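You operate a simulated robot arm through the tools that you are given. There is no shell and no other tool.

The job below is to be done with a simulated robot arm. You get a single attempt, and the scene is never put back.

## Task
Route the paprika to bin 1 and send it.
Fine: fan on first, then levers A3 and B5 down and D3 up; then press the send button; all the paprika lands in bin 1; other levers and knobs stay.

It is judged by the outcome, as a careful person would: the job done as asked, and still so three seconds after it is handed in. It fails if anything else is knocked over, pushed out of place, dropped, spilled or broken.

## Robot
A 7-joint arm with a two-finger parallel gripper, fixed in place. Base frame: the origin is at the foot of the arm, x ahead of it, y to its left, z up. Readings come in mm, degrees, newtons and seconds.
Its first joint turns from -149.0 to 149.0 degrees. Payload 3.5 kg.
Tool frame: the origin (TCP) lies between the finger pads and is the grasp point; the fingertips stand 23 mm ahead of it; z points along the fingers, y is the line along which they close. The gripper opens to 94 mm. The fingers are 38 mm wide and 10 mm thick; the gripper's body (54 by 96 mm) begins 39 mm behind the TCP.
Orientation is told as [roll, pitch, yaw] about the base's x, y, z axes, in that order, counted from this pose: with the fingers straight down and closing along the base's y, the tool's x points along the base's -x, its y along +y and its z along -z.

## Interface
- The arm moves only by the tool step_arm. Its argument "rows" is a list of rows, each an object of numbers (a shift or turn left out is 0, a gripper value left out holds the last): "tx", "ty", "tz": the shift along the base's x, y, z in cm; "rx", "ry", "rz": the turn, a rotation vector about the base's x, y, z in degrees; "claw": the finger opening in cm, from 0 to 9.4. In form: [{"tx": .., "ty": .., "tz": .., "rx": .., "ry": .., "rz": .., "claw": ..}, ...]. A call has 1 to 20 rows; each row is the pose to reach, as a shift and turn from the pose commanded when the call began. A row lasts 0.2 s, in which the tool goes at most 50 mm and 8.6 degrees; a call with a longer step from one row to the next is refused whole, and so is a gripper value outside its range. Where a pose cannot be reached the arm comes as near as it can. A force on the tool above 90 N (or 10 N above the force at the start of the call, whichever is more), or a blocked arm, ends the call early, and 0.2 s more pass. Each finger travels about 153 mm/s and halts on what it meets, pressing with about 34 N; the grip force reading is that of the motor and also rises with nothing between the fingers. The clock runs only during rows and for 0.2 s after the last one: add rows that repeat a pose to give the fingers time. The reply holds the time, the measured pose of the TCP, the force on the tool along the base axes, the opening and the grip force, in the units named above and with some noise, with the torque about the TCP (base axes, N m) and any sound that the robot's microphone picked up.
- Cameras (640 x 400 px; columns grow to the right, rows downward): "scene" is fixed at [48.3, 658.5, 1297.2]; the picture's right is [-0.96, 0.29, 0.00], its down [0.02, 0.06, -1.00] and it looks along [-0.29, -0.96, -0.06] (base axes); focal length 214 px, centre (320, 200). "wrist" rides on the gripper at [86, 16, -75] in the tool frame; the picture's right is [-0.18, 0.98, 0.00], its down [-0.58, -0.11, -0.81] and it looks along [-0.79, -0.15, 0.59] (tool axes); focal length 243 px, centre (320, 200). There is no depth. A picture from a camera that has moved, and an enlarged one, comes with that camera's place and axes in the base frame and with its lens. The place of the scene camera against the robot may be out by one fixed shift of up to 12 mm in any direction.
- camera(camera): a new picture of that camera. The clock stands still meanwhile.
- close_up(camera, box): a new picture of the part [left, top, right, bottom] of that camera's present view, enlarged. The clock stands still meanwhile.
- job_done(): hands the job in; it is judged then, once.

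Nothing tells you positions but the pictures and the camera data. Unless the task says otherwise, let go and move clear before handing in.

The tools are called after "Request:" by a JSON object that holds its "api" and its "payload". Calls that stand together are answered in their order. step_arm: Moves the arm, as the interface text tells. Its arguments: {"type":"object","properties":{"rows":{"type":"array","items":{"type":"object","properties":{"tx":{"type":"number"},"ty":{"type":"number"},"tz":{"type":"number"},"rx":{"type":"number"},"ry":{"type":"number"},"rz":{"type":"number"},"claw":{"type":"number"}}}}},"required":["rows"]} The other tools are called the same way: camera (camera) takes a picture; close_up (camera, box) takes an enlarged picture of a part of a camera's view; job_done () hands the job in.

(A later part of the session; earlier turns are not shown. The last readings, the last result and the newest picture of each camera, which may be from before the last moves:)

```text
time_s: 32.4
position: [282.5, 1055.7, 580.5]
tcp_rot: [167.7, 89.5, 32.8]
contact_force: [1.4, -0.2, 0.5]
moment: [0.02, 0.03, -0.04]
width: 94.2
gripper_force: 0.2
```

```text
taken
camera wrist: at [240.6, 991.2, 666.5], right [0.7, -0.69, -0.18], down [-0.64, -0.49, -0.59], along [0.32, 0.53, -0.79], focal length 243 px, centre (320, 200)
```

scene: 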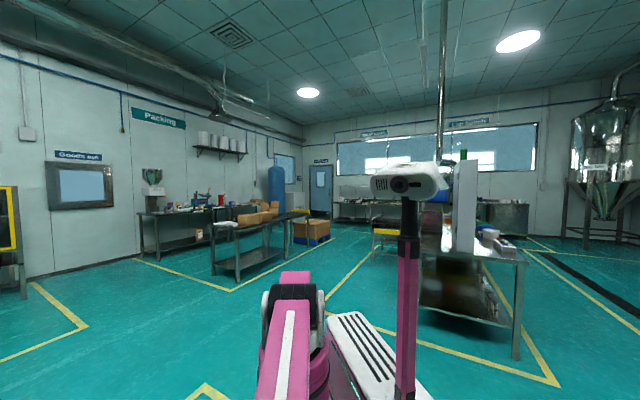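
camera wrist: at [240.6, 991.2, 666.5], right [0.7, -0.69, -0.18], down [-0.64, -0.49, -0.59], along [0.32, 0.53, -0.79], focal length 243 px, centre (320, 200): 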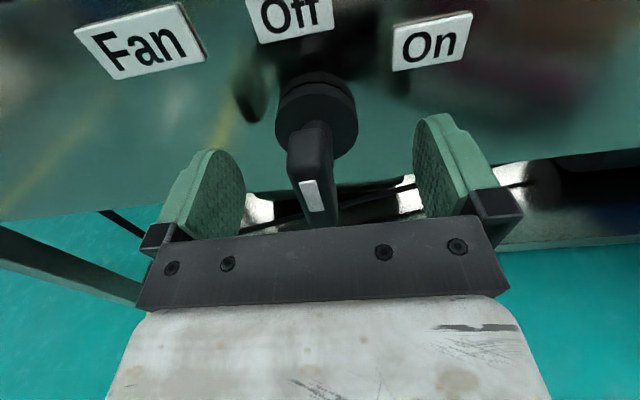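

The bar sits centred between the pads. I'll close on it gently and check.

Request:
{"api": "step_arm", "payload": {"rows": [{"claw": 5}, {"claw": 3}, {"claw": 1.0}, {"claw": 1.0}, {"claw": 1.0}]}}

Request:
{"api": "camera", "payload": {"camera": "wrist"}}

```text
time_s: 33.5
position: [280.0, 1058.8, 580.2]
tcp_rot: [160.4, 89.6, 25.7]
contact_force: [-11.3, 19.1, 4.7]
moment: [-0.1, 0.06, 0.08]
width: 17.8
gripper_force: 45.0
```

```text
taken
camera wrist: at [239.2, 992.6, 666.5], right [0.7, -0.69, -0.18], down [-0.64, -0.49, -0.59], along [0.32, 0.53, -0.79], focal length 243 px, centre (320, 200)
```

wrist: 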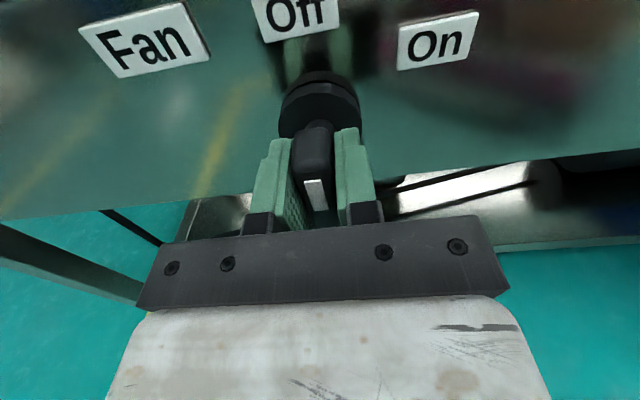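

It's gripped at 17.8 mm width with a small sideways load, so I'll shift about 2 mm left to ease it while turning the knob 60° clockwise.

Request:
{"api": "step_arm", "payload": {"rows": [{"tx": -0.13, "ty": 0.13}, {"tx": -0.13, "ty": 0.13, "rx": 4.24, "ry": 4.24}, {"tx": -0.13, "ty": 0.13, "rx": 8.5, "ry": 8.5}, {"tx": -0.13, "ty": 0.13, "rx": 12.7, "ry": 12.7}, {"tx": -0.13, "ty": 0.13, "rx": 17, "ry": 17}, {"tx": -0.13, "ty": 0.13, "rx": 21.2, "ry": 21.2}, {"tx": -0.13, "ty": 0.13, "rx": 25.5, "ry": 25.5}, {"tx": -0.13, "ty": 0.13, "rx": 29.7, "ry": 29.7}, {"tx": -0.13, "ty": 0.13, "rx": 34, "ry": 34}, {"tx": -0.13, "ty": 0.13, "rx": 38.2, "ry": 38.2}, {"tx": -0.13, "ty": 0.13, "rx": 42.4, "ry": 42.4}, {"tx": -0.13, "ty": 0.13, "rx": 42.4, "ry": 42.4}]}}

Request:
{"api": "camera", "payload": {"camera": "wrist"}}

```text
time_s: 36.1
position: [280.8, 1057.2, 579.9]
tcp_rot: [-90.5, 30.0, 134.5]
contact_force: [26.9, 11.0, 18.2]
moment: [0.15, -0.11, -0.5]
width: 17.6
gripper_force: 44.4
```

```text
taken
camera wrist: at [285.1, 945.2, 608.8], right [0.24, -0.23, -0.94], down [-0.97, -0.17, -0.2], along [-0.11, 0.96, -0.26], focal length 243 px, centre (320, 200)
```

wrist: 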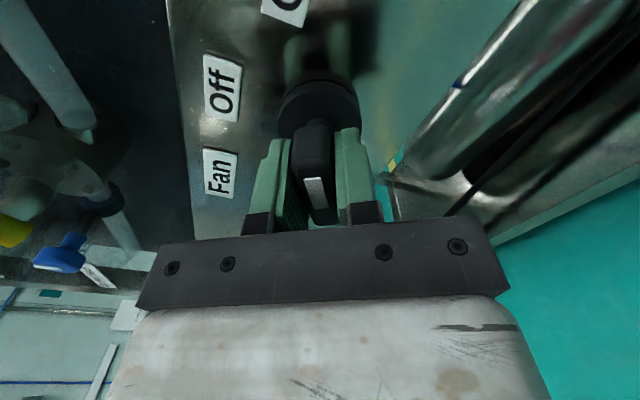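

The knob has turned with the gripper and now points at "On". I'll nudge it a few degrees further to feel for the end stop.

Request:
{"api": "step_arm", "payload": {"rows": [{"rx": 1.5, "ry": 1.5}, {"rx": 3, "ry": 3}, {"rx": 3, "ry": 3}]}}

Request:
{"api": "camera", "payload": {"camera": "wrist"}}

```text
time_s: 37.0
position: [279.4, 1058.4, 578.6]
tcp_rot: [-90.3, 25.9, 134.5]
contact_force: [22.1, 4.5, 12.3]
moment: [-0.54, -1.17, -0.71]
width: 17.9
gripper_force: 45.5
```

```text
taken
camera wrist: at [285.8, 944.0, 602.6], right [0.19, -0.18, -0.96], down [-0.97, -0.16, -0.16], along [-0.12, 0.97, -0.21], focal length 243 px, centre (320, 200)
```

wrist: 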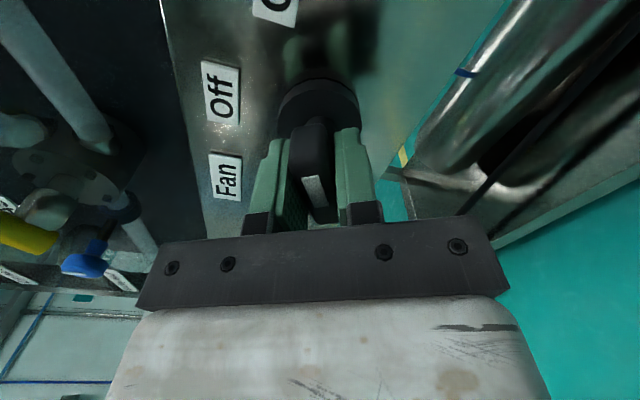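

Torque rose to about 1.2 N·m, so the knob is against its On stop. I'll relax the few degrees, open, back straight out and check.

Request:
{"api": "step_arm", "payload": {"rows": [{"rx": -1.5, "ry": -1.5}, {"rx": -3, "ry": -3}, {"rx": -3, "ry": -3, "claw": 4}, {"rx": -3, "ry": -3, "claw": 7}, {"rx": -3, "ry": -3, "claw": 9}, {"rx": -3, "ry": -3, "claw": 9}]}}

Request:
{"api": "step_arm", "payload": {"rows": [{"tx": -2.5, "ty": -2.5}, {"tx": -5, "ty": -5}, {"tx": -7.5, "ty": -7.5}, {"tx": -10, "ty": -10}, {"tx": -10, "ty": -10}]}}

Request:
{"api": "camera", "payload": {"camera": "wrist"}}

```text
time_s: 38.4
position: [279.0, 1057.3, 579.9]
tcp_rot: [-90.3, 30.0, 134.6]
contact_force: [0.0, 0.3, 0.1]
moment: [0.01, 0.02, 0.02]
width: 90.1
gripper_force: 0.0
```

```text
time_s: 39.5
position: [181.4, 958.3, 576.7]
tcp_rot: [-90.4, 30.1, 134.5]
contact_force: [0.3, 0.0, -0.4]
moment: [0.02, 0.0, -0.01]
width: 90.1
gripper_force: 0.2
```

```text
taken
camera wrist: at [186.9, 845.6, 605.4], right [0.24, -0.23, -0.94], down [-0.96, -0.17, -0.2], along [-0.11, 0.96, -0.27], focal length 243 px, centre (320, 200)
```

wrist: 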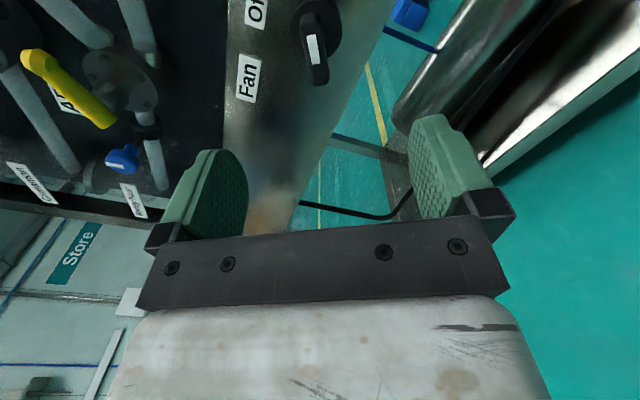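

The knob is released and on "On". Now I'll roll the camera back on top and climb to the standoff for lever A3, expected with its hub at r≈-705, z≈1087.

Request:
{"api": "step_arm", "payload": {"rows": [{"tx": -0.5, "ty": 0.5, "tz": 4, "rx": -3.5, "ry": -3.5}, {"tx": -1, "ty": 1, "tz": 8, "rx": -7, "ry": -7}, {"tx": -1.5, "ty": 1.5, "tz": 12, "rx": -10.5, "ry": -10.5}, {"tx": -2, "ty": 2, "tz": 16, "rx": -14, "ry": -14}, {"tx": -2.5, "ty": 2.5, "tz": 20, "rx": -17.5, "ry": -17.5}, {"tx": -3, "ty": 3, "tz": 24, "rx": -21, "ry": -21}, {"tx": -3.5, "ty": 3.5, "tz": 28, "rx": -24.5, "ry": -24.5}, {"tx": -4, "ty": 4, "tz": 32, "rx": -28, "ry": -28}, {"tx": -4.5, "ty": 4.5, "tz": 36, "rx": -31.5, "ry": -31.5}, {"tx": -5, "ty": 5, "tz": 40, "rx": -35, "ry": -35}, {"tx": -5.5, "ty": 5.5, "tz": 44, "rx": -38.5, "ry": -38.5}, {"tx": -5.7, "ty": 5.7, "tz": 48, "rx": -42.4, "ry": -42.4}, {"tx": -5.7, "ty": 5.7, "tz": 51, "rx": -42.4, "ry": -42.4}, {"tx": -5.7, "ty": 5.7, "tz": 51, "rx": -42.4, "ry": -42.4}]}}

Request:
{"api": "camera", "payload": {"camera": "wrist"}}

```text
time_s: 42.5
position: [121.1, 1012.5, 1089.7]
tcp_rot: [165.0, 89.5, 30.1]
contact_force: [0.0, 0.4, 0.2]
moment: [0.01, 0.0, -0.01]
width: 90.2
gripper_force: 0.0
```

```text
taken
camera wrist: at [80.5, 948.7, 1176.3], right [0.7, -0.69, -0.18], down [-0.64, -0.49, -0.59], along [0.32, 0.53, -0.79], focal length 243 px, centre (320, 200)
```

wrist: 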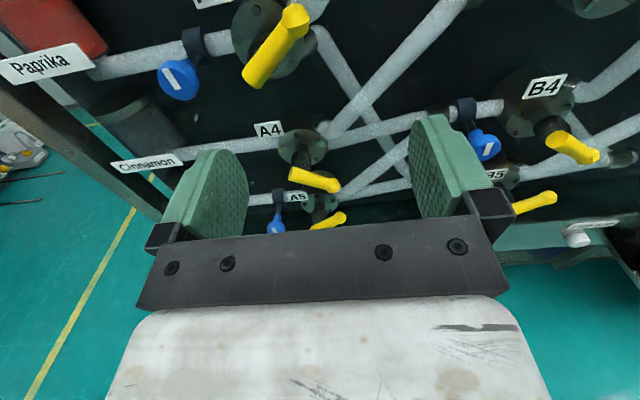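

Paprika feeds row 3, and A3's handle is up (tip right-up), as are A5 and B5, while A4 and B4 are down. I'll zoom in on A3.

Request:
{"api": "close_up", "payload": {"camera": "wrist", "box": [190, 0, 350, 100]}}

Request:
{"api": "close_up", "payload": {"camera": "wrist", "box": [240, 100, 400, 200]}}

```text
4.00 times, centred on (270, 50) of wrist
camera zoom: at [80.5, 948.7, 1176.3], right [0.7, -0.69, -0.18], down [-0.64, -0.49, -0.59], along [0.32, 0.53, -0.79], focal length 970 px, centre (520, 800)
```

zoom: 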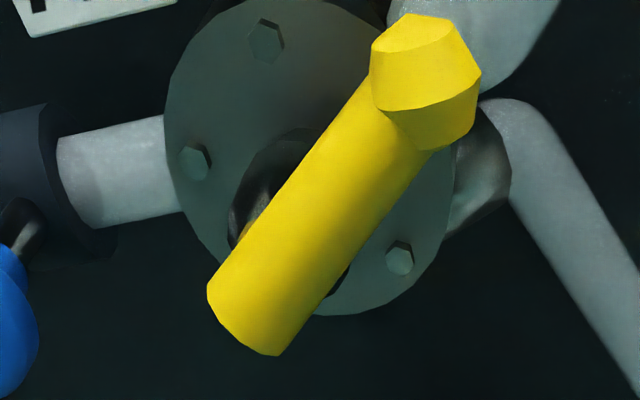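

```text
4.00 times, centred on (320, 150) of wrist
camera zoom: at [80.5, 948.7, 1176.3], right [0.7, -0.69, -0.18], down [-0.64, -0.49, -0.59], along [0.32, 0.53, -0.79], focal length 970 px, centre (320, 400)
```

zoom: 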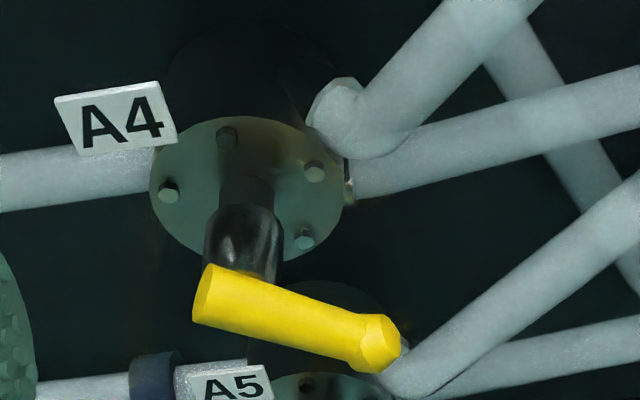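

A3's hub is near r≈-695, z≈1080, with its handle at f≈960 tilted +30° and A4 at -30°, so the throw is 60°. I'll close the fingers and rise to just above A3's handle tip, still at standoff.

Request:
{"api": "step_arm", "payload": {"rows": [{"tx": -0.6, "ty": 0.6, "tz": 4, "claw": 5}, {"tx": -1.25, "ty": 1.25, "tz": 7.5, "claw": 2}, {"tx": -1.25, "ty": 1.25, "tz": 7.5, "claw": 0}, {"tx": -1.25, "ty": 1.25, "tz": 7.5, "claw": 0}, {"tx": -1.25, "ty": 1.25, "tz": 7.5, "claw": 0}]}}

Request:
{"api": "camera", "payload": {"camera": "wrist"}}

```text
time_s: 43.8
position: [106.5, 1029.3, 1164.1]
tcp_rot: [168.1, 89.6, 33.3]
contact_force: [-0.3, 0.0, 0.0]
moment: [-0.02, 0.01, 0.01]
width: 0.0
gripper_force: 33.9
```

```text
taken
camera wrist: at [66.1, 963.4, 1249.2], right [0.7, -0.69, -0.18], down [-0.64, -0.49, -0.59], along [0.32, 0.53, -0.79], focal length 243 px, centre (320, 200)
```

wrist: 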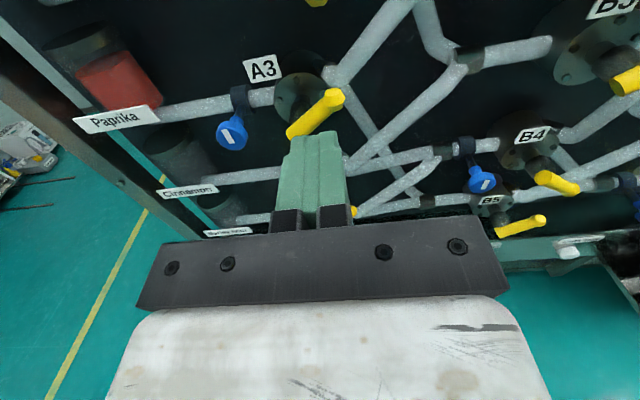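

A3's tip is at about f=962, r=-647, z=1111, about 22 mm below my closed fingers' lower edge. I'll move forward over the handle.

Request:
{"api": "step_arm", "payload": {"rows": [{"tx": 2.5, "ty": 2.3}, {"tx": 5, "ty": 4.6}, {"tx": 7.5, "ty": 7}, {"tx": 9.5, "ty": 8.9}, {"tx": 11.1, "ty": 10.4}, {"tx": 11.1, "ty": 10.4}]}}

Request:
{"api": "camera", "payload": {"camera": "wrist"}}

```text
time_s: 45.1
position: [218.8, 1130.0, 1163.4]
tcp_rot: [167.9, 89.7, 32.9]
contact_force: [1.8, 0.1, -0.6]
moment: [0.0, -0.01, 0.0]
width: 0.0
gripper_force: 34.0
```

```text
taken
camera wrist: at [178.3, 1064.8, 1250.1], right [0.7, -0.69, -0.18], down [-0.64, -0.49, -0.59], along [0.32, 0.53, -0.79], focal length 243 px, centre (320, 200)
```

wrist: 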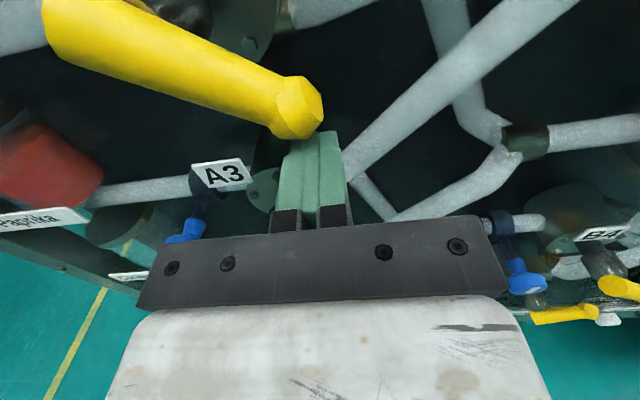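

A2's handle is just above my fingers and untouched. I'll push A3 straight down now, slowly.

Request:
{"api": "step_arm", "payload": {"rows": [{"tz": -1.5}, {"tz": -3}, {"tz": -4}, {"tz": -5}, {"tz": -6}, {"tz": -7}, {"tz": -7.7}, {"tz": -7.7}]}}

Request:
{"api": "camera", "payload": {"camera": "wrist"}}

```text
time_s: 47.0
position: [218.8, 1132.1, 1089.4]
tcp_rot: [170.1, 89.5, 35.3]
contact_force: [1.1, -1.4, 9.8]
moment: [0.05, 0.04, 0.02]
width: 0.1
gripper_force: 33.8
```

```text
taken
camera wrist: at [178.4, 1066.7, 1175.2], right [0.7, -0.69, -0.18], down [-0.64, -0.49, -0.59], along [0.32, 0.53, -0.79], focal length 243 px, centre (320, 200)
```

wrist: 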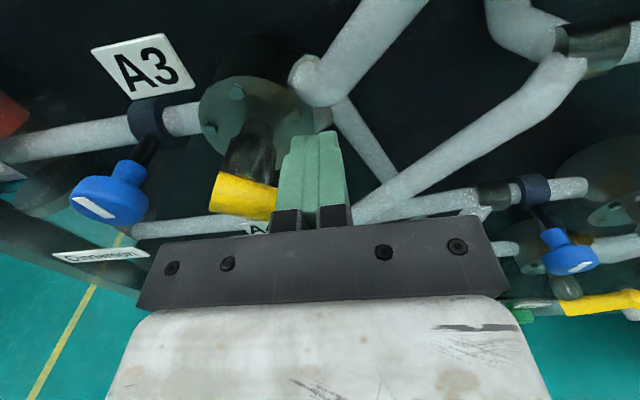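

The handle has swung downward with little force. I'll push a little further to check for the end stop.

Request:
{"api": "step_arm", "payload": {"rows": [{"tz": -0.5}, {"tz": -1.0}, {"tz": -1.0}]}}

Request:
{"api": "camera", "payload": {"camera": "wrist"}}

```text
time_s: 47.8
position: [220.0, 1127.2, 1084.3]
tcp_rot: [166.0, 89.1, 31.0]
contact_force: [-0.6, -25.8, 66.2]
moment: [0.17, 0.51, 0.18]
width: 0.0
gripper_force: 33.9
```

```text
taken
camera wrist: at [177.5, 1061.9, 1169.4], right [0.7, -0.69, -0.18], down [-0.64, -0.49, -0.59], along [0.32, 0.53, -0.78], focal length 243 px, centre (320, 200)
```

wrist: 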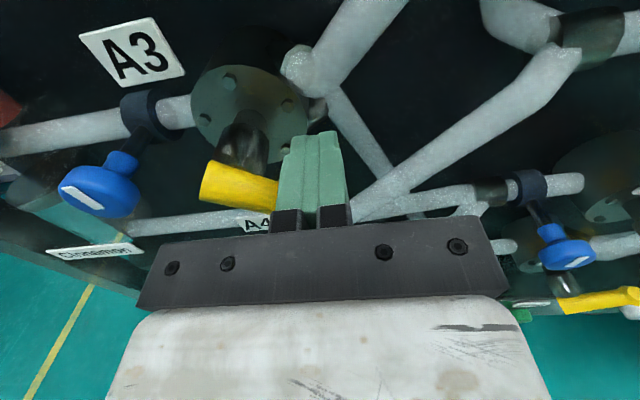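

Force rose to 66 N, so A3 is at its lower stop. I'll lift slightly and back straight out to verify.

Request:
{"api": "step_arm", "payload": {"rows": [{"tz": 1}, {"tz": 2.5}, {"tz": 2.5, "tx": -2.5, "ty": -2.5}, {"tz": 2.5, "tx": -5, "ty": -5}, {"tz": 2.5, "tx": -7.5, "ty": -7.5}, {"tz": 2.5, "tx": -10.5, "ty": -10.5}, {"tz": 2.5, "tx": -10.5, "ty": -10.5}]}}

Request:
{"api": "camera", "payload": {"camera": "wrist"}}

```text
time_s: 49.4
position: [116.8, 1024.9, 1100.9]
tcp_rot: [168.7, 89.5, 33.7]
contact_force: [0.9, -0.3, 0.0]
moment: [0.02, 0.0, -0.03]
width: 0.0
gripper_force: 33.8
```

```text
taken
camera wrist: at [75.9, 960.1, 1187.0], right [0.7, -0.69, -0.18], down [-0.64, -0.49, -0.59], along [0.32, 0.53, -0.79], focal length 243 px, centre (320, 200)
```

wrist: 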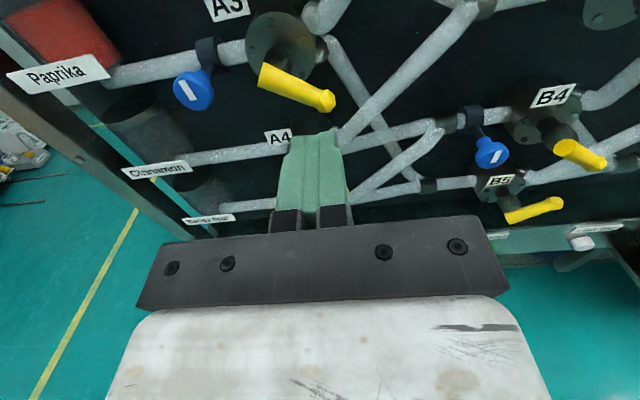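

A3 is confirmed down and A4, A2 and the knobs are unchanged. Next I'll move to the B5 standoff, with its hub expected at r≈-358, z≈779.

Request:
{"api": "step_arm", "payload": {"rows": [{"tx": 2.3, "ty": -2.4, "tz": -2.4}, {"tx": 4.6, "ty": -4.8, "tz": -4.8}, {"tx": 6.9, "ty": -7.2, "tz": -7.3}, {"tx": 9.2, "ty": -9.6, "tz": -9.7}, {"tx": 11.4, "ty": -11.9, "tz": -12.1}, {"tx": 13.7, "ty": -14.3, "tz": -14.6}, {"tx": 16, "ty": -16.7, "tz": -17}, {"tx": 18.3, "ty": -19, "tz": -19.4}, {"tx": 20.6, "ty": -21.4, "tz": -21.9}, {"tx": 22.8, "ty": -23.8, "tz": -24.3}, {"tx": 22.8, "ty": -23.8, "tz": -24.3}]}}

Request:
{"api": "camera", "payload": {"camera": "wrist"}}

```text
time_s: 51.8
position: [342.6, 790.3, 861.1]
tcp_rot: [167.3, 89.6, 32.3]
contact_force: [0.2, -0.4, -0.4]
moment: [-0.02, 0.03, 0.02]
width: 0.2
gripper_force: 33.7
```

```text
taken
camera wrist: at [302.5, 724.5, 946.5], right [0.7, -0.69, -0.18], down [-0.64, -0.49, -0.59], along [0.32, 0.53, -0.79], focal length 243 px, centre (320, 200)
```

wrist: 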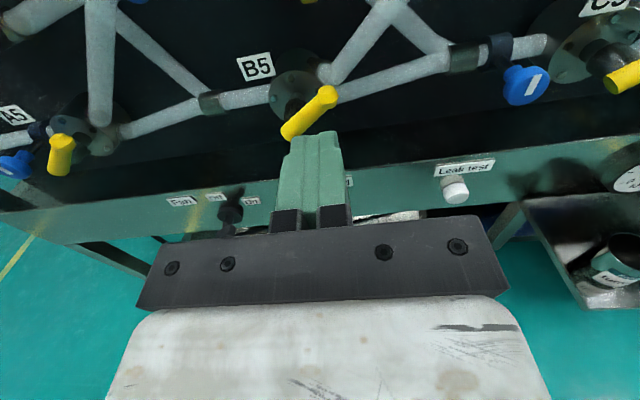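

B5's tip is at about r=-317, z=812, with the same geometry as A3. I'll move forward over it.

Request:
{"api": "step_arm", "payload": {"rows": [{"tx": 2.5, "ty": 2.4}, {"tx": 5, "ty": 4.8}, {"tx": 7.5, "ty": 7.2}, {"tx": 9.5, "ty": 9.15}, {"tx": 11.0, "ty": 10.6}, {"tx": 11.0, "ty": 10.6}]}}

Request:
{"api": "camera", "payload": {"camera": "wrist"}}

```text
time_s: 53.1
position: [453.5, 895.0, 859.2]
tcp_rot: [169.0, 89.5, 34.0]
contact_force: [-0.1, -0.6, -1.3]
moment: [0.03, 0.02, 0.01]
width: 0.0
gripper_force: 33.6
```

```text
taken
camera wrist: at [412.1, 829.4, 945.9], right [0.7, -0.69, -0.18], down [-0.64, -0.49, -0.59], along [0.32, 0.53, -0.79], focal length 243 px, centre (320, 200)
```

wrist: 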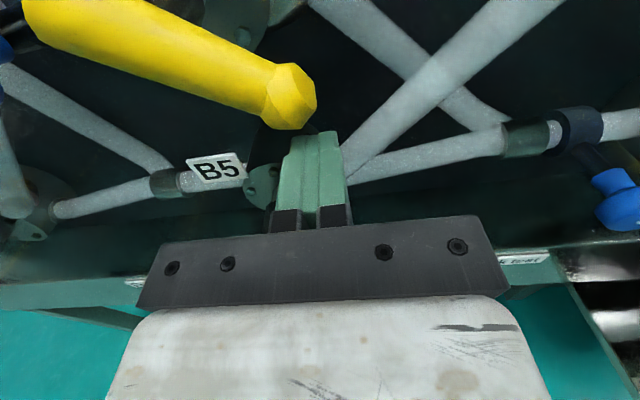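

The fingers are over B5's handle, clear of B4 above. I'll push B5 down to the same relative depth as A3.

Request:
{"api": "step_arm", "payload": {"rows": [{"tz": -1.5}, {"tz": -3}, {"tz": -4}, {"tz": -5}, {"tz": -6}, {"tz": -6.7}, {"tz": -7.2}, {"tz": -7.6}, {"tz": -7.6}]}}

Request:
{"api": "camera", "payload": {"camera": "wrist"}}

```text
time_s: 55.1
position: [454.5, 893.6, 785.3]
tcp_rot: [168.2, 89.5, 33.2]
contact_force: [-1.4, -2.5, 6.9]
moment: [0.01, 0.09, 0.02]
width: 0.0
gripper_force: 33.9
```

```text
taken
camera wrist: at [413.0, 828.0, 870.3], right [0.7, -0.69, -0.18], down [-0.64, -0.49, -0.59], along [0.32, 0.53, -0.79], focal length 243 px, centre (320, 200)
```

wrist: 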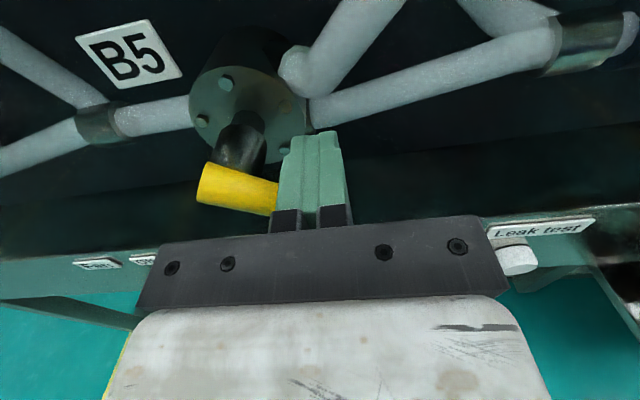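

Request:
{"api": "step_arm", "payload": {"rows": [{"tz": -0.4}, {"tz": -0.7}, {"tz": -0.7}]}}

```text
time_s: 56.0
position: [453.6, 892.1, 780.9]
tcp_rot: [177.0, 89.1, 41.7]
contact_force: [-1.9, -21.7, 57.1]
moment: [0.22, 0.25, 0.11]
width: 0.0
gripper_force: 33.9
```

Force rose to about 57 N, so B5 is at its lower stop too. I'll lift slightly, back out and verify.

Request:
{"api": "step_arm", "payload": {"rows": [{"tz": 1}, {"tz": 2.5}, {"tz": 2.5, "tx": -2.5, "ty": -2.5}, {"tz": 2.5, "tx": -5, "ty": -5}, {"tz": 2.5, "tx": -7.5, "ty": -7.5}, {"tz": 2.5, "tx": -10.5, "ty": -10.5}, {"tz": 2.5, "tx": -10.5, "ty": -10.5}]}}

Request:
{"api": "camera", "payload": {"camera": "wrist"}}

```text
time_s: 57.5
position: [353.4, 787.6, 798.6]
tcp_rot: [171.1, 89.6, 36.2]
contact_force: [0.2, -1.1, -0.7]
moment: [-0.01, 0.0, 0.03]
width: 0.0
gripper_force: 34.1
```

```text
taken
camera wrist: at [311.5, 723.3, 883.8], right [0.7, -0.69, -0.18], down [-0.64, -0.49, -0.59], along [0.32, 0.53, -0.79], focal length 243 px, centre (320, 200)
```

wrist: 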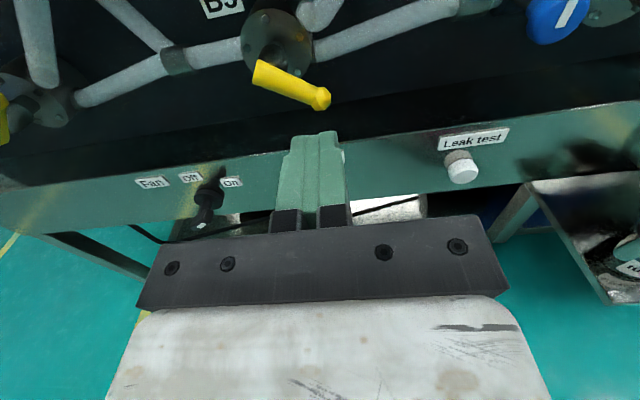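

B5 is down. I'll check the fan knob from here too.

Request:
{"api": "close_up", "payload": {"camera": "wrist", "box": [120, 150, 280, 250]}}

```text
4.00 times, centred on (200, 200) of wrist
camera zoom: at [311.5, 723.3, 883.8], right [0.7, -0.69, -0.18], down [-0.64, -0.49, -0.59], along [0.32, 0.53, -0.79], focal length 970 px, centre (800, 200)
```

zoom: 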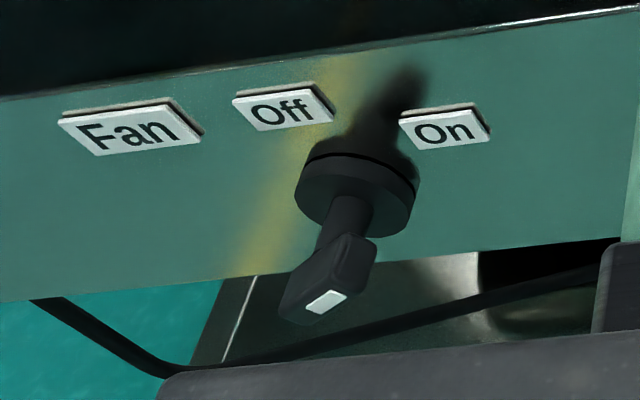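

The fan is confirmed on "On". Next is D3, currently down, so I'll travel along the panel at standoff to D3, stopping midway to check.

Request:
{"api": "step_arm", "payload": {"rows": [{"tx": 2.53, "ty": -2.63, "tz": 1.06}, {"tx": 5.07, "ty": -5.26, "tz": 2.12}, {"tx": 7.6, "ty": -7.88, "tz": 3.18}, {"tx": 10.13, "ty": -10.51, "tz": 4.24}, {"tx": 12.67, "ty": -13.14, "tz": 5.3}, {"tx": 15.2, "ty": -15.77, "tz": 6.37}, {"tx": 17.73, "ty": -18.4, "tz": 7.43}, {"tx": 20.27, "ty": -21.02, "tz": 8.49}, {"tx": 22.8, "ty": -23.65, "tz": 9.55}, {"tx": 22.8, "ty": -23.65, "tz": 9.55}]}}

Request:
{"api": "camera", "payload": {"camera": "wrist"}}

```text
time_s: 59.8
position: [561.6, 564.3, 897.4]
tcp_rot: [6.5, 87.7, -130.1]
contact_force: [0.0, 0.5, 0.0]
moment: [-0.02, 0.02, -0.01]
width: 0.0
gripper_force: 33.8
out of reach, approached as far as the arm can: row 8, 9, 10
```

```text
taken
camera wrist: at [521.1, 502.9, 986.8], right [0.67, -0.72, -0.18], down [-0.67, -0.49, -0.55], along [0.31, 0.49, -0.82], focal length 243 px, centre (320, 200)
```

wrist: 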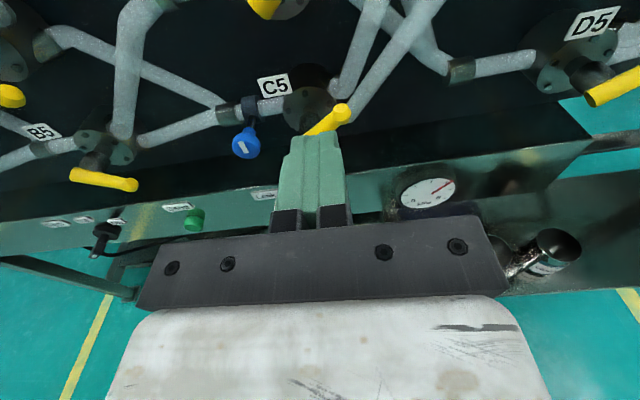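

The arm hit a joint limit near the panel's middle with the camera on top. I'll roll the tool back so the camera is below, which should suit the right-hand side of the panel.

Request:
{"api": "step_arm", "payload": {"rows": [{"rx": 6, "ry": 6}, {"rx": 12, "ry": 12}, {"rx": 18, "ry": 18}, {"rx": 24, "ry": 24}, {"rx": 30, "ry": 30}, {"rx": 36, "ry": 36}, {"rx": 42, "ry": 42}, {"rx": 48, "ry": 48}, {"rx": 54, "ry": 54}, {"rx": 60, "ry": 60}, {"rx": 66, "ry": 66}, {"rx": 72, "ry": 72}, {"rx": 78, "ry": 78}, {"rx": 84, "ry": 84}, {"rx": 90, "ry": 90}, {"rx": 90, "ry": 90}]}}

Request:
{"api": "camera", "payload": {"camera": "wrist"}}

```text
time_s: 63.1
position: [574.7, 552.3, 896.6]
tcp_rot: [-89.7, -37.2, 134.5]
contact_force: [0.3, -0.7, 0.2]
moment: [0.0, 0.01, 0.02]
width: 0.0
gripper_force: 33.8
out of reach, approached as far as the arm can: row 1
```

```text
taken
camera wrist: at [564.1, 457.1, 832.3], right [-0.52, 0.53, -0.67], down [-0.85, -0.28, 0.44], along [0.04, 0.8, 0.6], focal length 243 px, centre (320, 200)
```

wrist: 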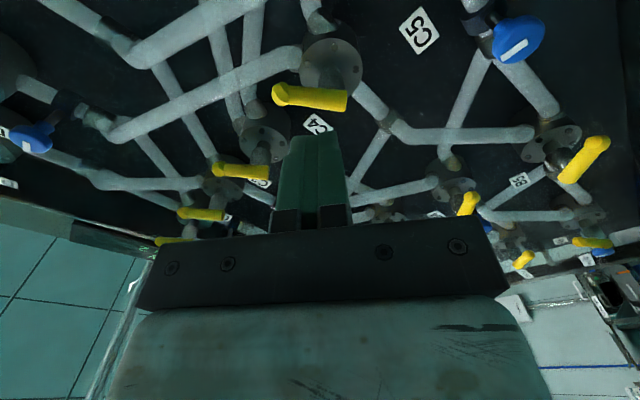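

The roll works and the tool is level. I'll finish the roll and travel on to the D3 standoff.

Request:
{"api": "step_arm", "payload": {"rows": [{"tx": 2.36, "ty": -2.36, "tz": 0.93, "rx": 3.7, "ry": 3.7}, {"tx": 4.72, "ty": -4.72, "tz": 1.86, "rx": 7.4, "ry": 7.4}, {"tx": 7.08, "ty": -7.08, "tz": 2.8, "rx": 11, "ry": 11}, {"tx": 9.44, "ty": -9.44, "tz": 3.7, "rx": 14.7, "ry": 14.7}, {"tx": 11.8, "ty": -11.8, "tz": 4.6, "rx": 18.4, "ry": 18.4}, {"tx": 14.16, "ty": -14.16, "tz": 5.6, "rx": 22, "ry": 22}, {"tx": 16.52, "ty": -16.52, "tz": 6.5, "rx": 25.7, "ry": 25.7}, {"tx": 18.88, "ty": -18.88, "tz": 7.4, "rx": 29.4, "ry": 29.4}, {"tx": 21.24, "ty": -21.24, "tz": 8.4, "rx": 33, "ry": 33}, {"tx": 23.6, "ty": -23.6, "tz": 9.3, "rx": 36.8, "ry": 36.8}, {"tx": 23.6, "ty": -23.6, "tz": 9.3, "rx": 36.8, "ry": 36.8}]}}

Request:
{"api": "camera", "payload": {"camera": "wrist"}}

```text
time_s: 65.5
position: [812.4, 318.3, 988.1]
tcp_rot: [-61.3, -89.2, 106.2]
contact_force: [-0.6, 0.2, 0.1]
moment: [0.0, -0.02, 0.01]
width: 0.0
gripper_force: 34.1
```

```text
taken
camera wrist: at [749.6, 275.3, 902.4], right [-0.7, 0.7, 0.17], down [-0.5, -0.64, 0.59], along [0.52, 0.32, 0.79], focal length 243 px, centre (320, 200)
```

wrist: 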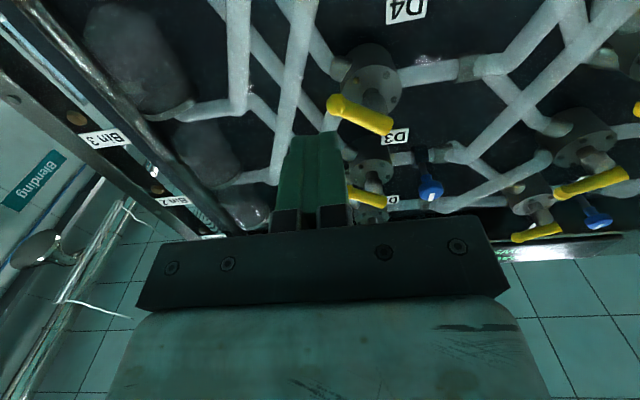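

I'm at D3's standoff, and its handle is clearly down (tip right-down). I'll zoom in to measure it.

Request:
{"api": "close_up", "payload": {"camera": "wrist", "box": [280, 30, 440, 130]}}

Request:
{"api": "close_up", "payload": {"camera": "wrist", "box": [280, 130, 440, 230]}}

```text
4.00 times, centred on (360, 80) of wrist
camera zoom: at [749.6, 275.3, 902.4], right [-0.7, 0.7, 0.17], down [-0.5, -0.64, 0.59], along [0.52, 0.32, 0.79], focal length 970 px, centre (160, 680)
```

zoom: 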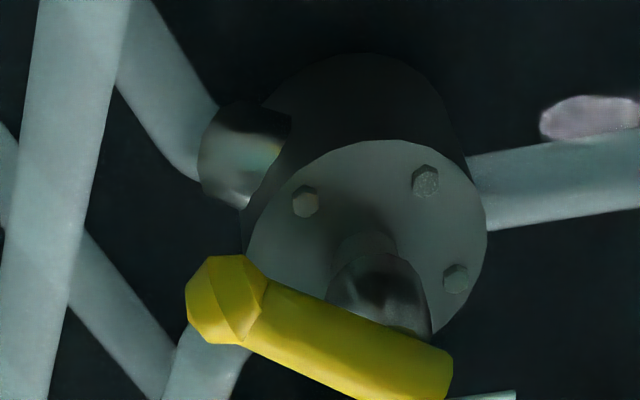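

```text
4.00 times, centred on (360, 180) of wrist
camera zoom: at [749.6, 275.3, 902.4], right [-0.7, 0.7, 0.17], down [-0.5, -0.64, 0.59], along [0.52, 0.32, 0.79], focal length 970 px, centre (160, 280)
```

zoom: 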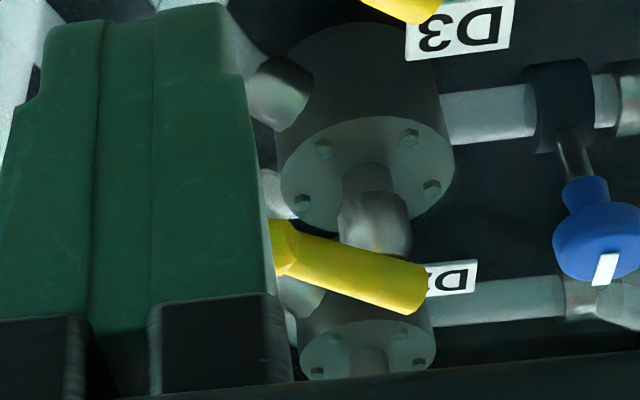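

D3's hub is at about r=300, z=1081, with its tip at r=345, z=1053. I'll advance with the closed fingers below the handle.

Request:
{"api": "step_arm", "payload": {"rows": [{"tx": 2.5, "ty": 2.6, "tz": 1.0}, {"tx": 5, "ty": 5.2, "tz": 1.0}, {"tx": 7.3, "ty": 7.6, "tz": 1.0}, {"tx": 9.2, "ty": 9.6, "tz": 1.0}, {"tx": 10.7, "ty": 11.2, "tz": 1.0}, {"tx": 10.7, "ty": 11.2, "tz": 1.0}]}}

Request:
{"api": "camera", "payload": {"camera": "wrist"}}

```text
time_s: 67.0
position: [920.3, 427.6, 999.8]
tcp_rot: [-63.1, -89.1, 108.0]
contact_force: [0.6, -0.2, 0.1]
moment: [0.01, 0.01, -0.01]
width: 0.0
gripper_force: 34.3
```

```text
taken
camera wrist: at [856.5, 384.2, 913.7], right [-0.69, 0.7, 0.17], down [-0.5, -0.64, 0.59], along [0.52, 0.32, 0.79], focal length 243 px, centre (320, 200)
```

wrist: 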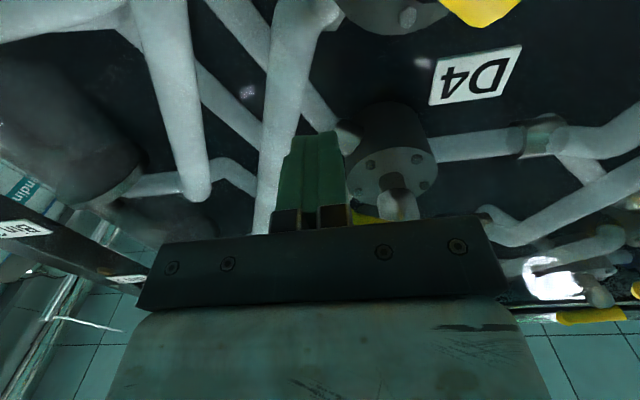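

The fingers are under D3's handle with no contact yet. I'll push up.

Request:
{"api": "step_arm", "payload": {"rows": [{"tz": 1.5}, {"tz": 3}, {"tz": 4}, {"tz": 5}, {"tz": 6}, {"tz": 6.7}, {"tz": 7.2}, {"tz": 7.6}, {"tz": 7.6}]}}

Request:
{"api": "camera", "payload": {"camera": "wrist"}}

```text
time_s: 69.0
position: [919.2, 427.3, 1073.8]
tcp_rot: [-61.2, -89.2, 106.2]
contact_force: [-1.2, -1.3, -2.3]
moment: [-0.02, -0.03, 0.01]
width: 0.0
gripper_force: 34.1
```

```text
taken
camera wrist: at [856.3, 384.4, 988.6], right [-0.7, 0.7, 0.17], down [-0.5, -0.64, 0.59], along [0.52, 0.32, 0.79], focal length 243 px, centre (320, 200)
```

wrist: 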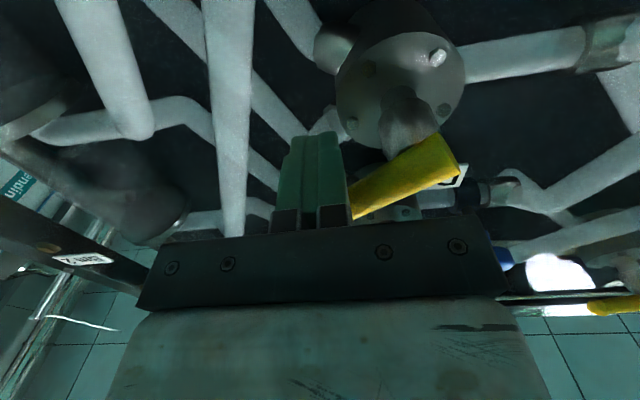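

D3 has swung up. I'll push slightly further to confirm the stop.

Request:
{"api": "step_arm", "payload": {"rows": [{"tz": 0.4}, {"tz": 0.8}, {"tz": 0.8}]}}

```text
time_s: 69.8
position: [920.1, 426.6, 1077.5]
tcp_rot: [-52.4, -88.6, 97.3]
contact_force: [-23.5, -34.3, -80.4]
moment: [-0.17, -1.09, 0.48]
width: 0.0
gripper_force: 34.0
```

Force is about 80 N against the stop, so D3 is fully up. I'll lower away from it, back out and verify.

Request:
{"api": "step_arm", "payload": {"rows": [{"tz": -1}, {"tz": -2.5}, {"tz": -3}, {"tz": -3, "tx": -2.5, "ty": -2.5}, {"tz": -3, "tx": -5, "ty": -5}, {"tz": -3, "tx": -7.5, "ty": -7.5}, {"tz": -3, "tx": -10.5, "ty": -10.5}, {"tz": -3, "tx": -10.5, "ty": -10.5}]}}

Request:
{"api": "camera", "payload": {"camera": "wrist"}}

```text
time_s: 71.5
position: [812.0, 324.2, 1050.6]
tcp_rot: [-62.4, -89.3, 107.4]
contact_force: [-0.8, -0.8, -0.4]
moment: [0.01, 0.01, 0.0]
width: 0.0
gripper_force: 33.7
```

```text
taken
camera wrist: at [749.7, 281.1, 964.9], right [-0.7, 0.7, 0.17], down [-0.5, -0.64, 0.59], along [0.52, 0.32, 0.79], focal length 243 px, centre (320, 200)
```

wrist: 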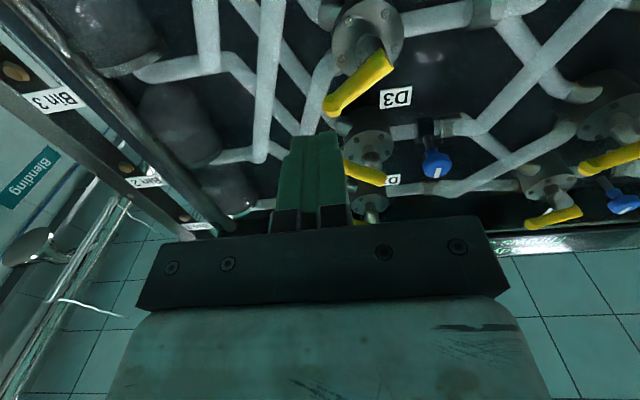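

D3 is up. Now I'll travel back along the panel toward the Send button at r≈-330, z≈578, pausing midway for an overview.

Request:
{"api": "step_arm", "payload": {"rows": [{"tx": -2.4, "ty": 2.4, "tz": -2}, {"tx": -4.8, "ty": 4.8, "tz": -4}, {"tx": -7.2, "ty": 7.2, "tz": -6}, {"tx": -9.6, "ty": 9.6, "tz": -8}, {"tx": -12, "ty": 12, "tz": -10}, {"tx": -14.4, "ty": 14.4, "tz": -12}, {"tx": -16.8, "ty": 16.8, "tz": -14}, {"tx": -19.2, "ty": 19.2, "tz": -16}, {"tx": -21.6, "ty": 21.6, "tz": -18}, {"tx": -24, "ty": 24, "tz": -20}, {"tx": -24, "ty": 24, "tz": -20}]}}

Request:
{"api": "camera", "payload": {"camera": "wrist"}}

```text
time_s: 74.0
position: [573.5, 564.6, 853.5]
tcp_rot: [-62.2, -89.1, 107.1]
contact_force: [1.2, 0.5, -0.4]
moment: [-0.02, -0.01, 0.0]
width: 0.0
gripper_force: 33.4
```

```text
taken
camera wrist: at [511.3, 520.6, 767.8], right [-0.69, 0.7, 0.17], down [-0.5, -0.64, 0.59], along [0.52, 0.32, 0.79], focal length 243 px, centre (320, 200)
```

wrist: 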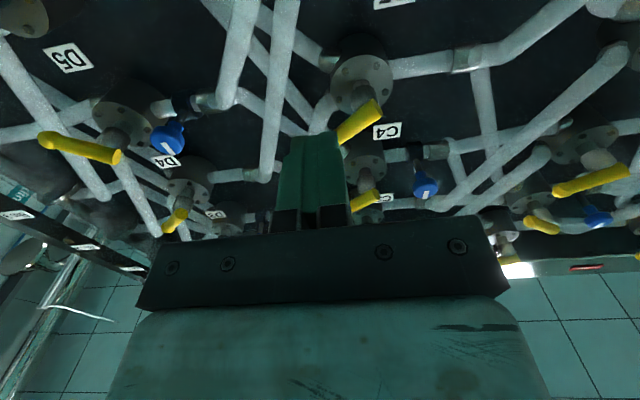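

Request:
{"api": "step_arm", "payload": {"rows": [{"tx": -2.16, "ty": 2.16, "tz": -2.5}, {"tx": -4.33, "ty": 4.33, "tz": -5}, {"tx": -6.5, "ty": 6.5, "tz": -7.5}, {"tx": -8.65, "ty": 8.65, "tz": -10}, {"tx": -10.8, "ty": 10.8, "tz": -12.5}, {"tx": -13, "ty": 13, "tz": -15}, {"tx": -15.1, "ty": 15.1, "tz": -17.5}, {"tx": -17.3, "ty": 17.3, "tz": -20}, {"tx": -19.5, "ty": 19.5, "tz": -22.5}, {"tx": -21.6, "ty": 21.6, "tz": -25}, {"tx": -23.8, "ty": 23.8, "tz": -27.5}, {"tx": -23.8, "ty": 23.8, "tz": -27.5}]}}

Request:
{"api": "camera", "payload": {"camera": "wrist"}}

```text
time_s: 76.5
position: [334.9, 799.5, 579.8]
tcp_rot: [-63.6, -89.3, 108.5]
contact_force: [0.0, 0.3, -0.1]
moment: [0.01, -0.01, 0.01]
width: 0.0
gripper_force: 34.7
```

```text
taken
camera wrist: at [273.3, 757.5, 493.3], right [-0.69, 0.7, 0.17], down [-0.5, -0.64, 0.59], along [0.52, 0.32, 0.79], focal length 243 px, centre (320, 200)
```

wrist: 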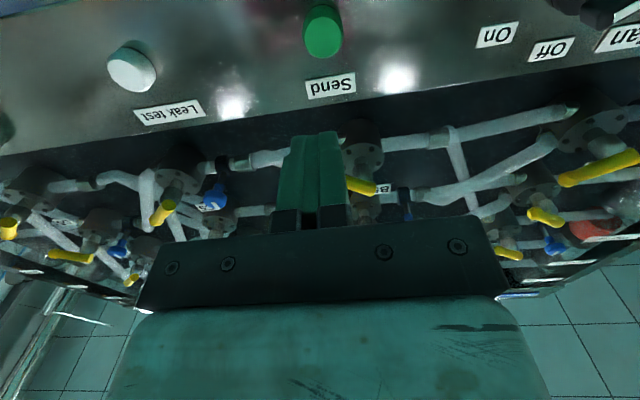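

Send is straight ahead. I'll zoom in on it to centre the press, and check the fan knob and levers once more.

Request:
{"api": "close_up", "payload": {"camera": "wrist", "box": [240, 0, 400, 100]}}

Request:
{"api": "close_up", "payload": {"camera": "wrist", "box": [340, 90, 640, 278]}}

Request:
{"api": "close_up", "payload": {"camera": "wrist", "box": [0, 130, 290, 311]}}

```text
4.00 times, centred on (320, 50) of wrist
camera zoom: at [273.3, 757.5, 493.3], right [-0.69, 0.7, 0.17], down [-0.5, -0.64, 0.59], along [0.52, 0.32, 0.79], focal length 970 px, centre (320, 800)
```

zoom: 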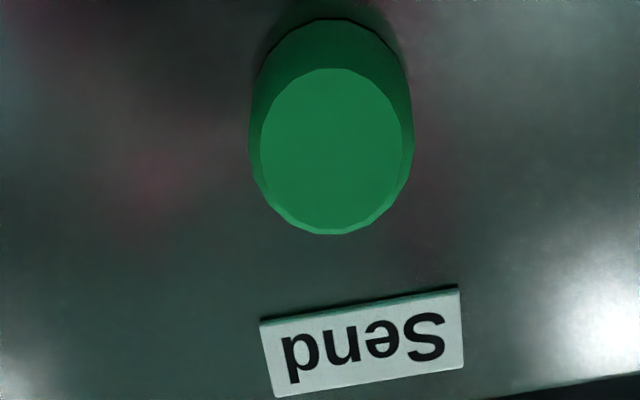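

```text
2.13 times, centred on (490, 184) of wrist
camera zoom: at [273.3, 757.5, 493.3], right [-0.69, 0.7, 0.17], down [-0.5, -0.64, 0.59], along [0.52, 0.32, 0.79], focal length 516 px, centre (-42, 234)
```

zoom: 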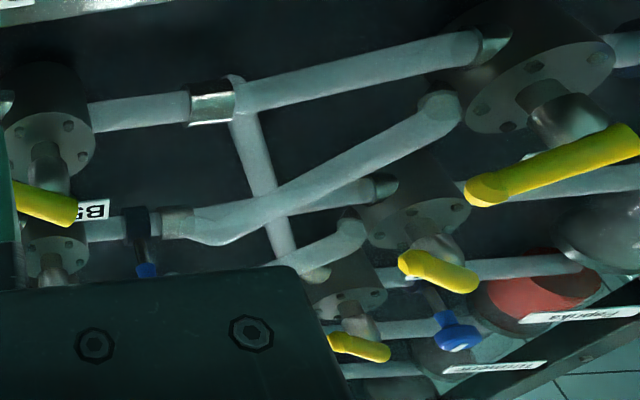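

```text
2.21 times, centred on (145, 220) of wrist
camera zoom: at [273.3, 757.5, 493.3], right [-0.69, 0.7, 0.17], down [-0.5, -0.64, 0.59], along [0.52, 0.32, 0.79], focal length 535 px, centre (706, 155)
```

zoom: 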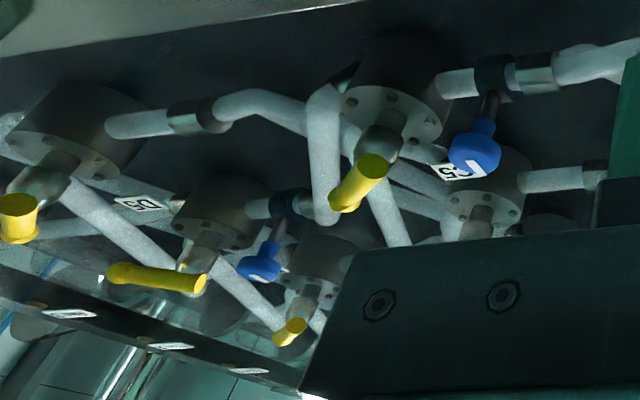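

Everything matches expectations, and my closed fingers are aligned with the Send button within a millimetre. I'll approach to just short of it.

Request:
{"api": "step_arm", "payload": {"rows": [{"tx": 2.5, "ty": 2.5}, {"tx": 5, "ty": 5}, {"tx": 7.5, "ty": 7.5}, {"tx": 9.3, "ty": 9.3}, {"tx": 9.9, "ty": 9.9}, {"tx": 9.9, "ty": 9.9}]}}

Request:
{"api": "camera", "payload": {"camera": "wrist"}}

```text
time_s: 78.0
position: [433.6, 899.1, 578.2]
tcp_rot: [-62.9, -89.1, 107.8]
contact_force: [0.1, 0.3, -0.4]
moment: [0.01, -0.01, -0.03]
width: 0.0
gripper_force: 34.2
```

```text
taken
camera wrist: at [371.6, 856.7, 491.9], right [-0.7, 0.7, 0.17], down [-0.5, -0.64, 0.59], along [0.52, 0.32, 0.79], focal length 243 px, centre (320, 200)
```

wrist: 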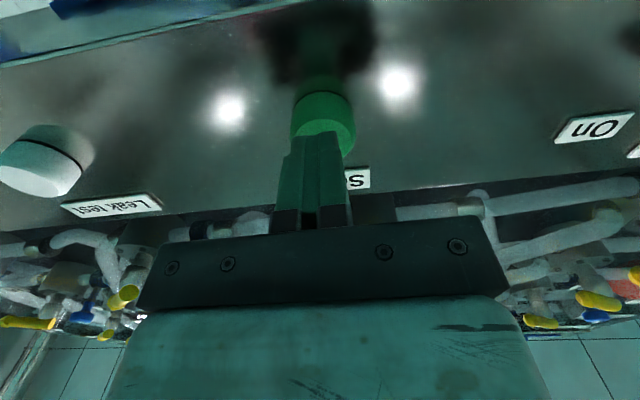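

The fingers are just in front of Send and centred. I'll press gently in small steps.

Request:
{"api": "step_arm", "payload": {"rows": [{"tx": 0.3, "ty": 0.3}, {"tx": 0.6, "ty": 0.6}, {"tx": 0.8, "ty": 0.8}, {"tx": 1.0, "ty": 1.0}, {"tx": 1.0, "ty": 1.0}]}}

Request:
{"api": "camera", "payload": {"camera": "wrist"}}

```text
time_s: 79.2
position: [445.0, 911.5, 577.7]
tcp_rot: [-62.1, -89.1, 107.1]
contact_force: [-1.8, -5.7, -1.9]
moment: [0.06, -0.03, -0.02]
width: 0.0
gripper_force: 33.8
heard: click
```

```text
taken
camera wrist: at [382.1, 868.2, 492.3], right [-0.69, 0.7, 0.17], down [-0.5, -0.64, 0.59], along [0.52, 0.32, 0.79], focal length 243 px, centre (320, 200)
```

wrist: 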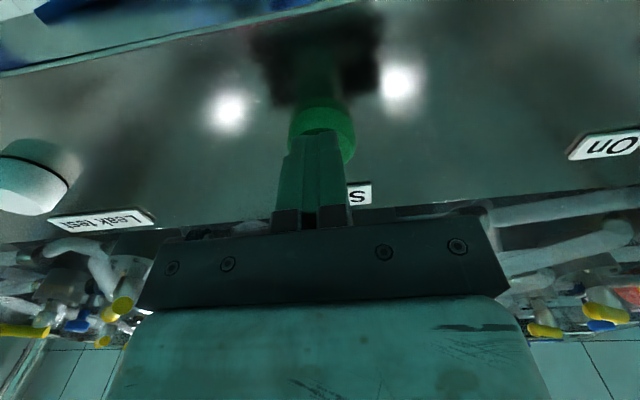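

A click was heard, so Send has been pressed. I'll back straight out and wait for the transfer.

Request:
{"api": "step_arm", "payload": {"rows": [{"tx": -1.5, "ty": -1.5}, {"tx": -4, "ty": -4}, {"tx": -6.5, "ty": -6.5}, {"tx": -9, "ty": -9}, {"tx": -11, "ty": -11}, {"tx": -11, "ty": -11}]}}

Request:
{"api": "camera", "payload": {"camera": "wrist"}}

```text
time_s: 80.5
position: [334.9, 803.0, 577.8]
tcp_rot: [-63.4, -89.3, 108.4]
contact_force: [-0.3, 0.4, 0.4]
moment: [-0.02, 0.01, 0.04]
width: 0.0
gripper_force: 33.7
```

```text
taken
camera wrist: at [271.4, 760.3, 491.5], right [-0.69, 0.7, 0.17], down [-0.5, -0.64, 0.59], along [0.52, 0.32, 0.79], focal length 243 px, centre (320, 200)
```

wrist: 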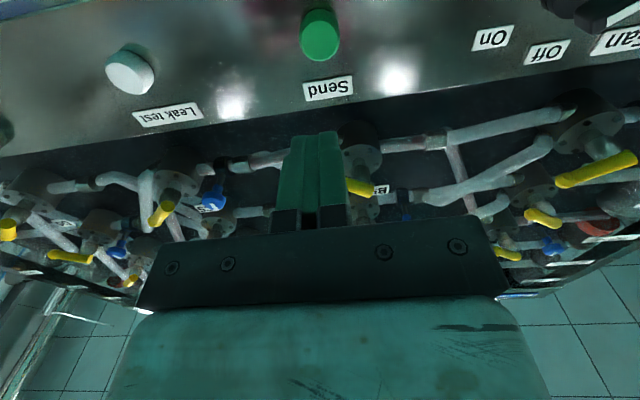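

Request:
{"api": "close_up", "payload": {"camera": "wrist", "box": [0, 200, 160, 330]}}

Request:
{"api": "close_up", "payload": {"camera": "wrist", "box": [480, 120, 640, 300]}}

```text
3.08 times, centred on (80, 265) of wrist
camera zoom: at [271.4, 760.3, 491.5], right [-0.69, 0.7, 0.17], down [-0.5, -0.64, 0.59], along [0.52, 0.32, 0.79], focal length 746 px, centre (1058, 0)
```

zoom: 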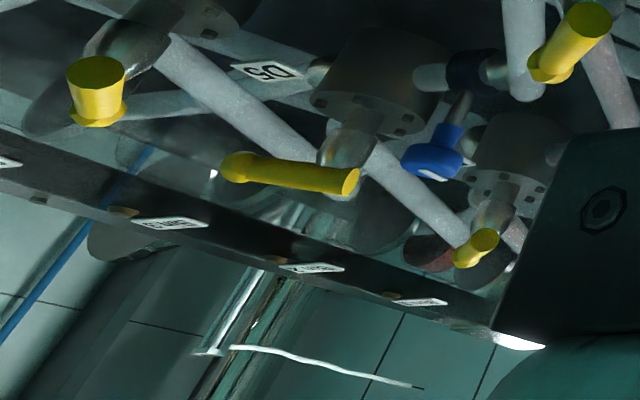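

```text
2.22 times, centred on (560, 210) of wrist
camera zoom: at [271.4, 760.3, 491.5], right [-0.69, 0.7, 0.17], down [-0.5, -0.64, 0.59], along [0.52, 0.32, 0.79], focal length 539 px, centre (-213, 178)
```

zoom: 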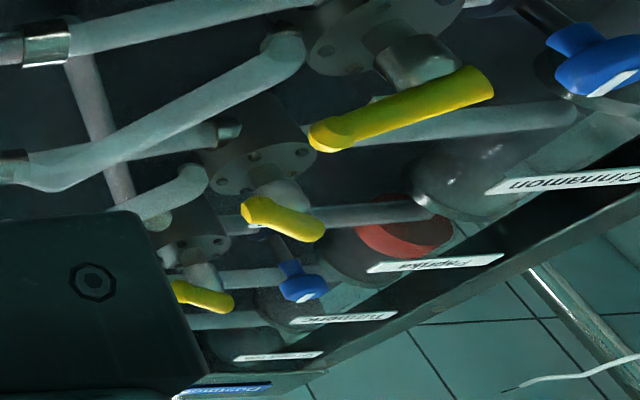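

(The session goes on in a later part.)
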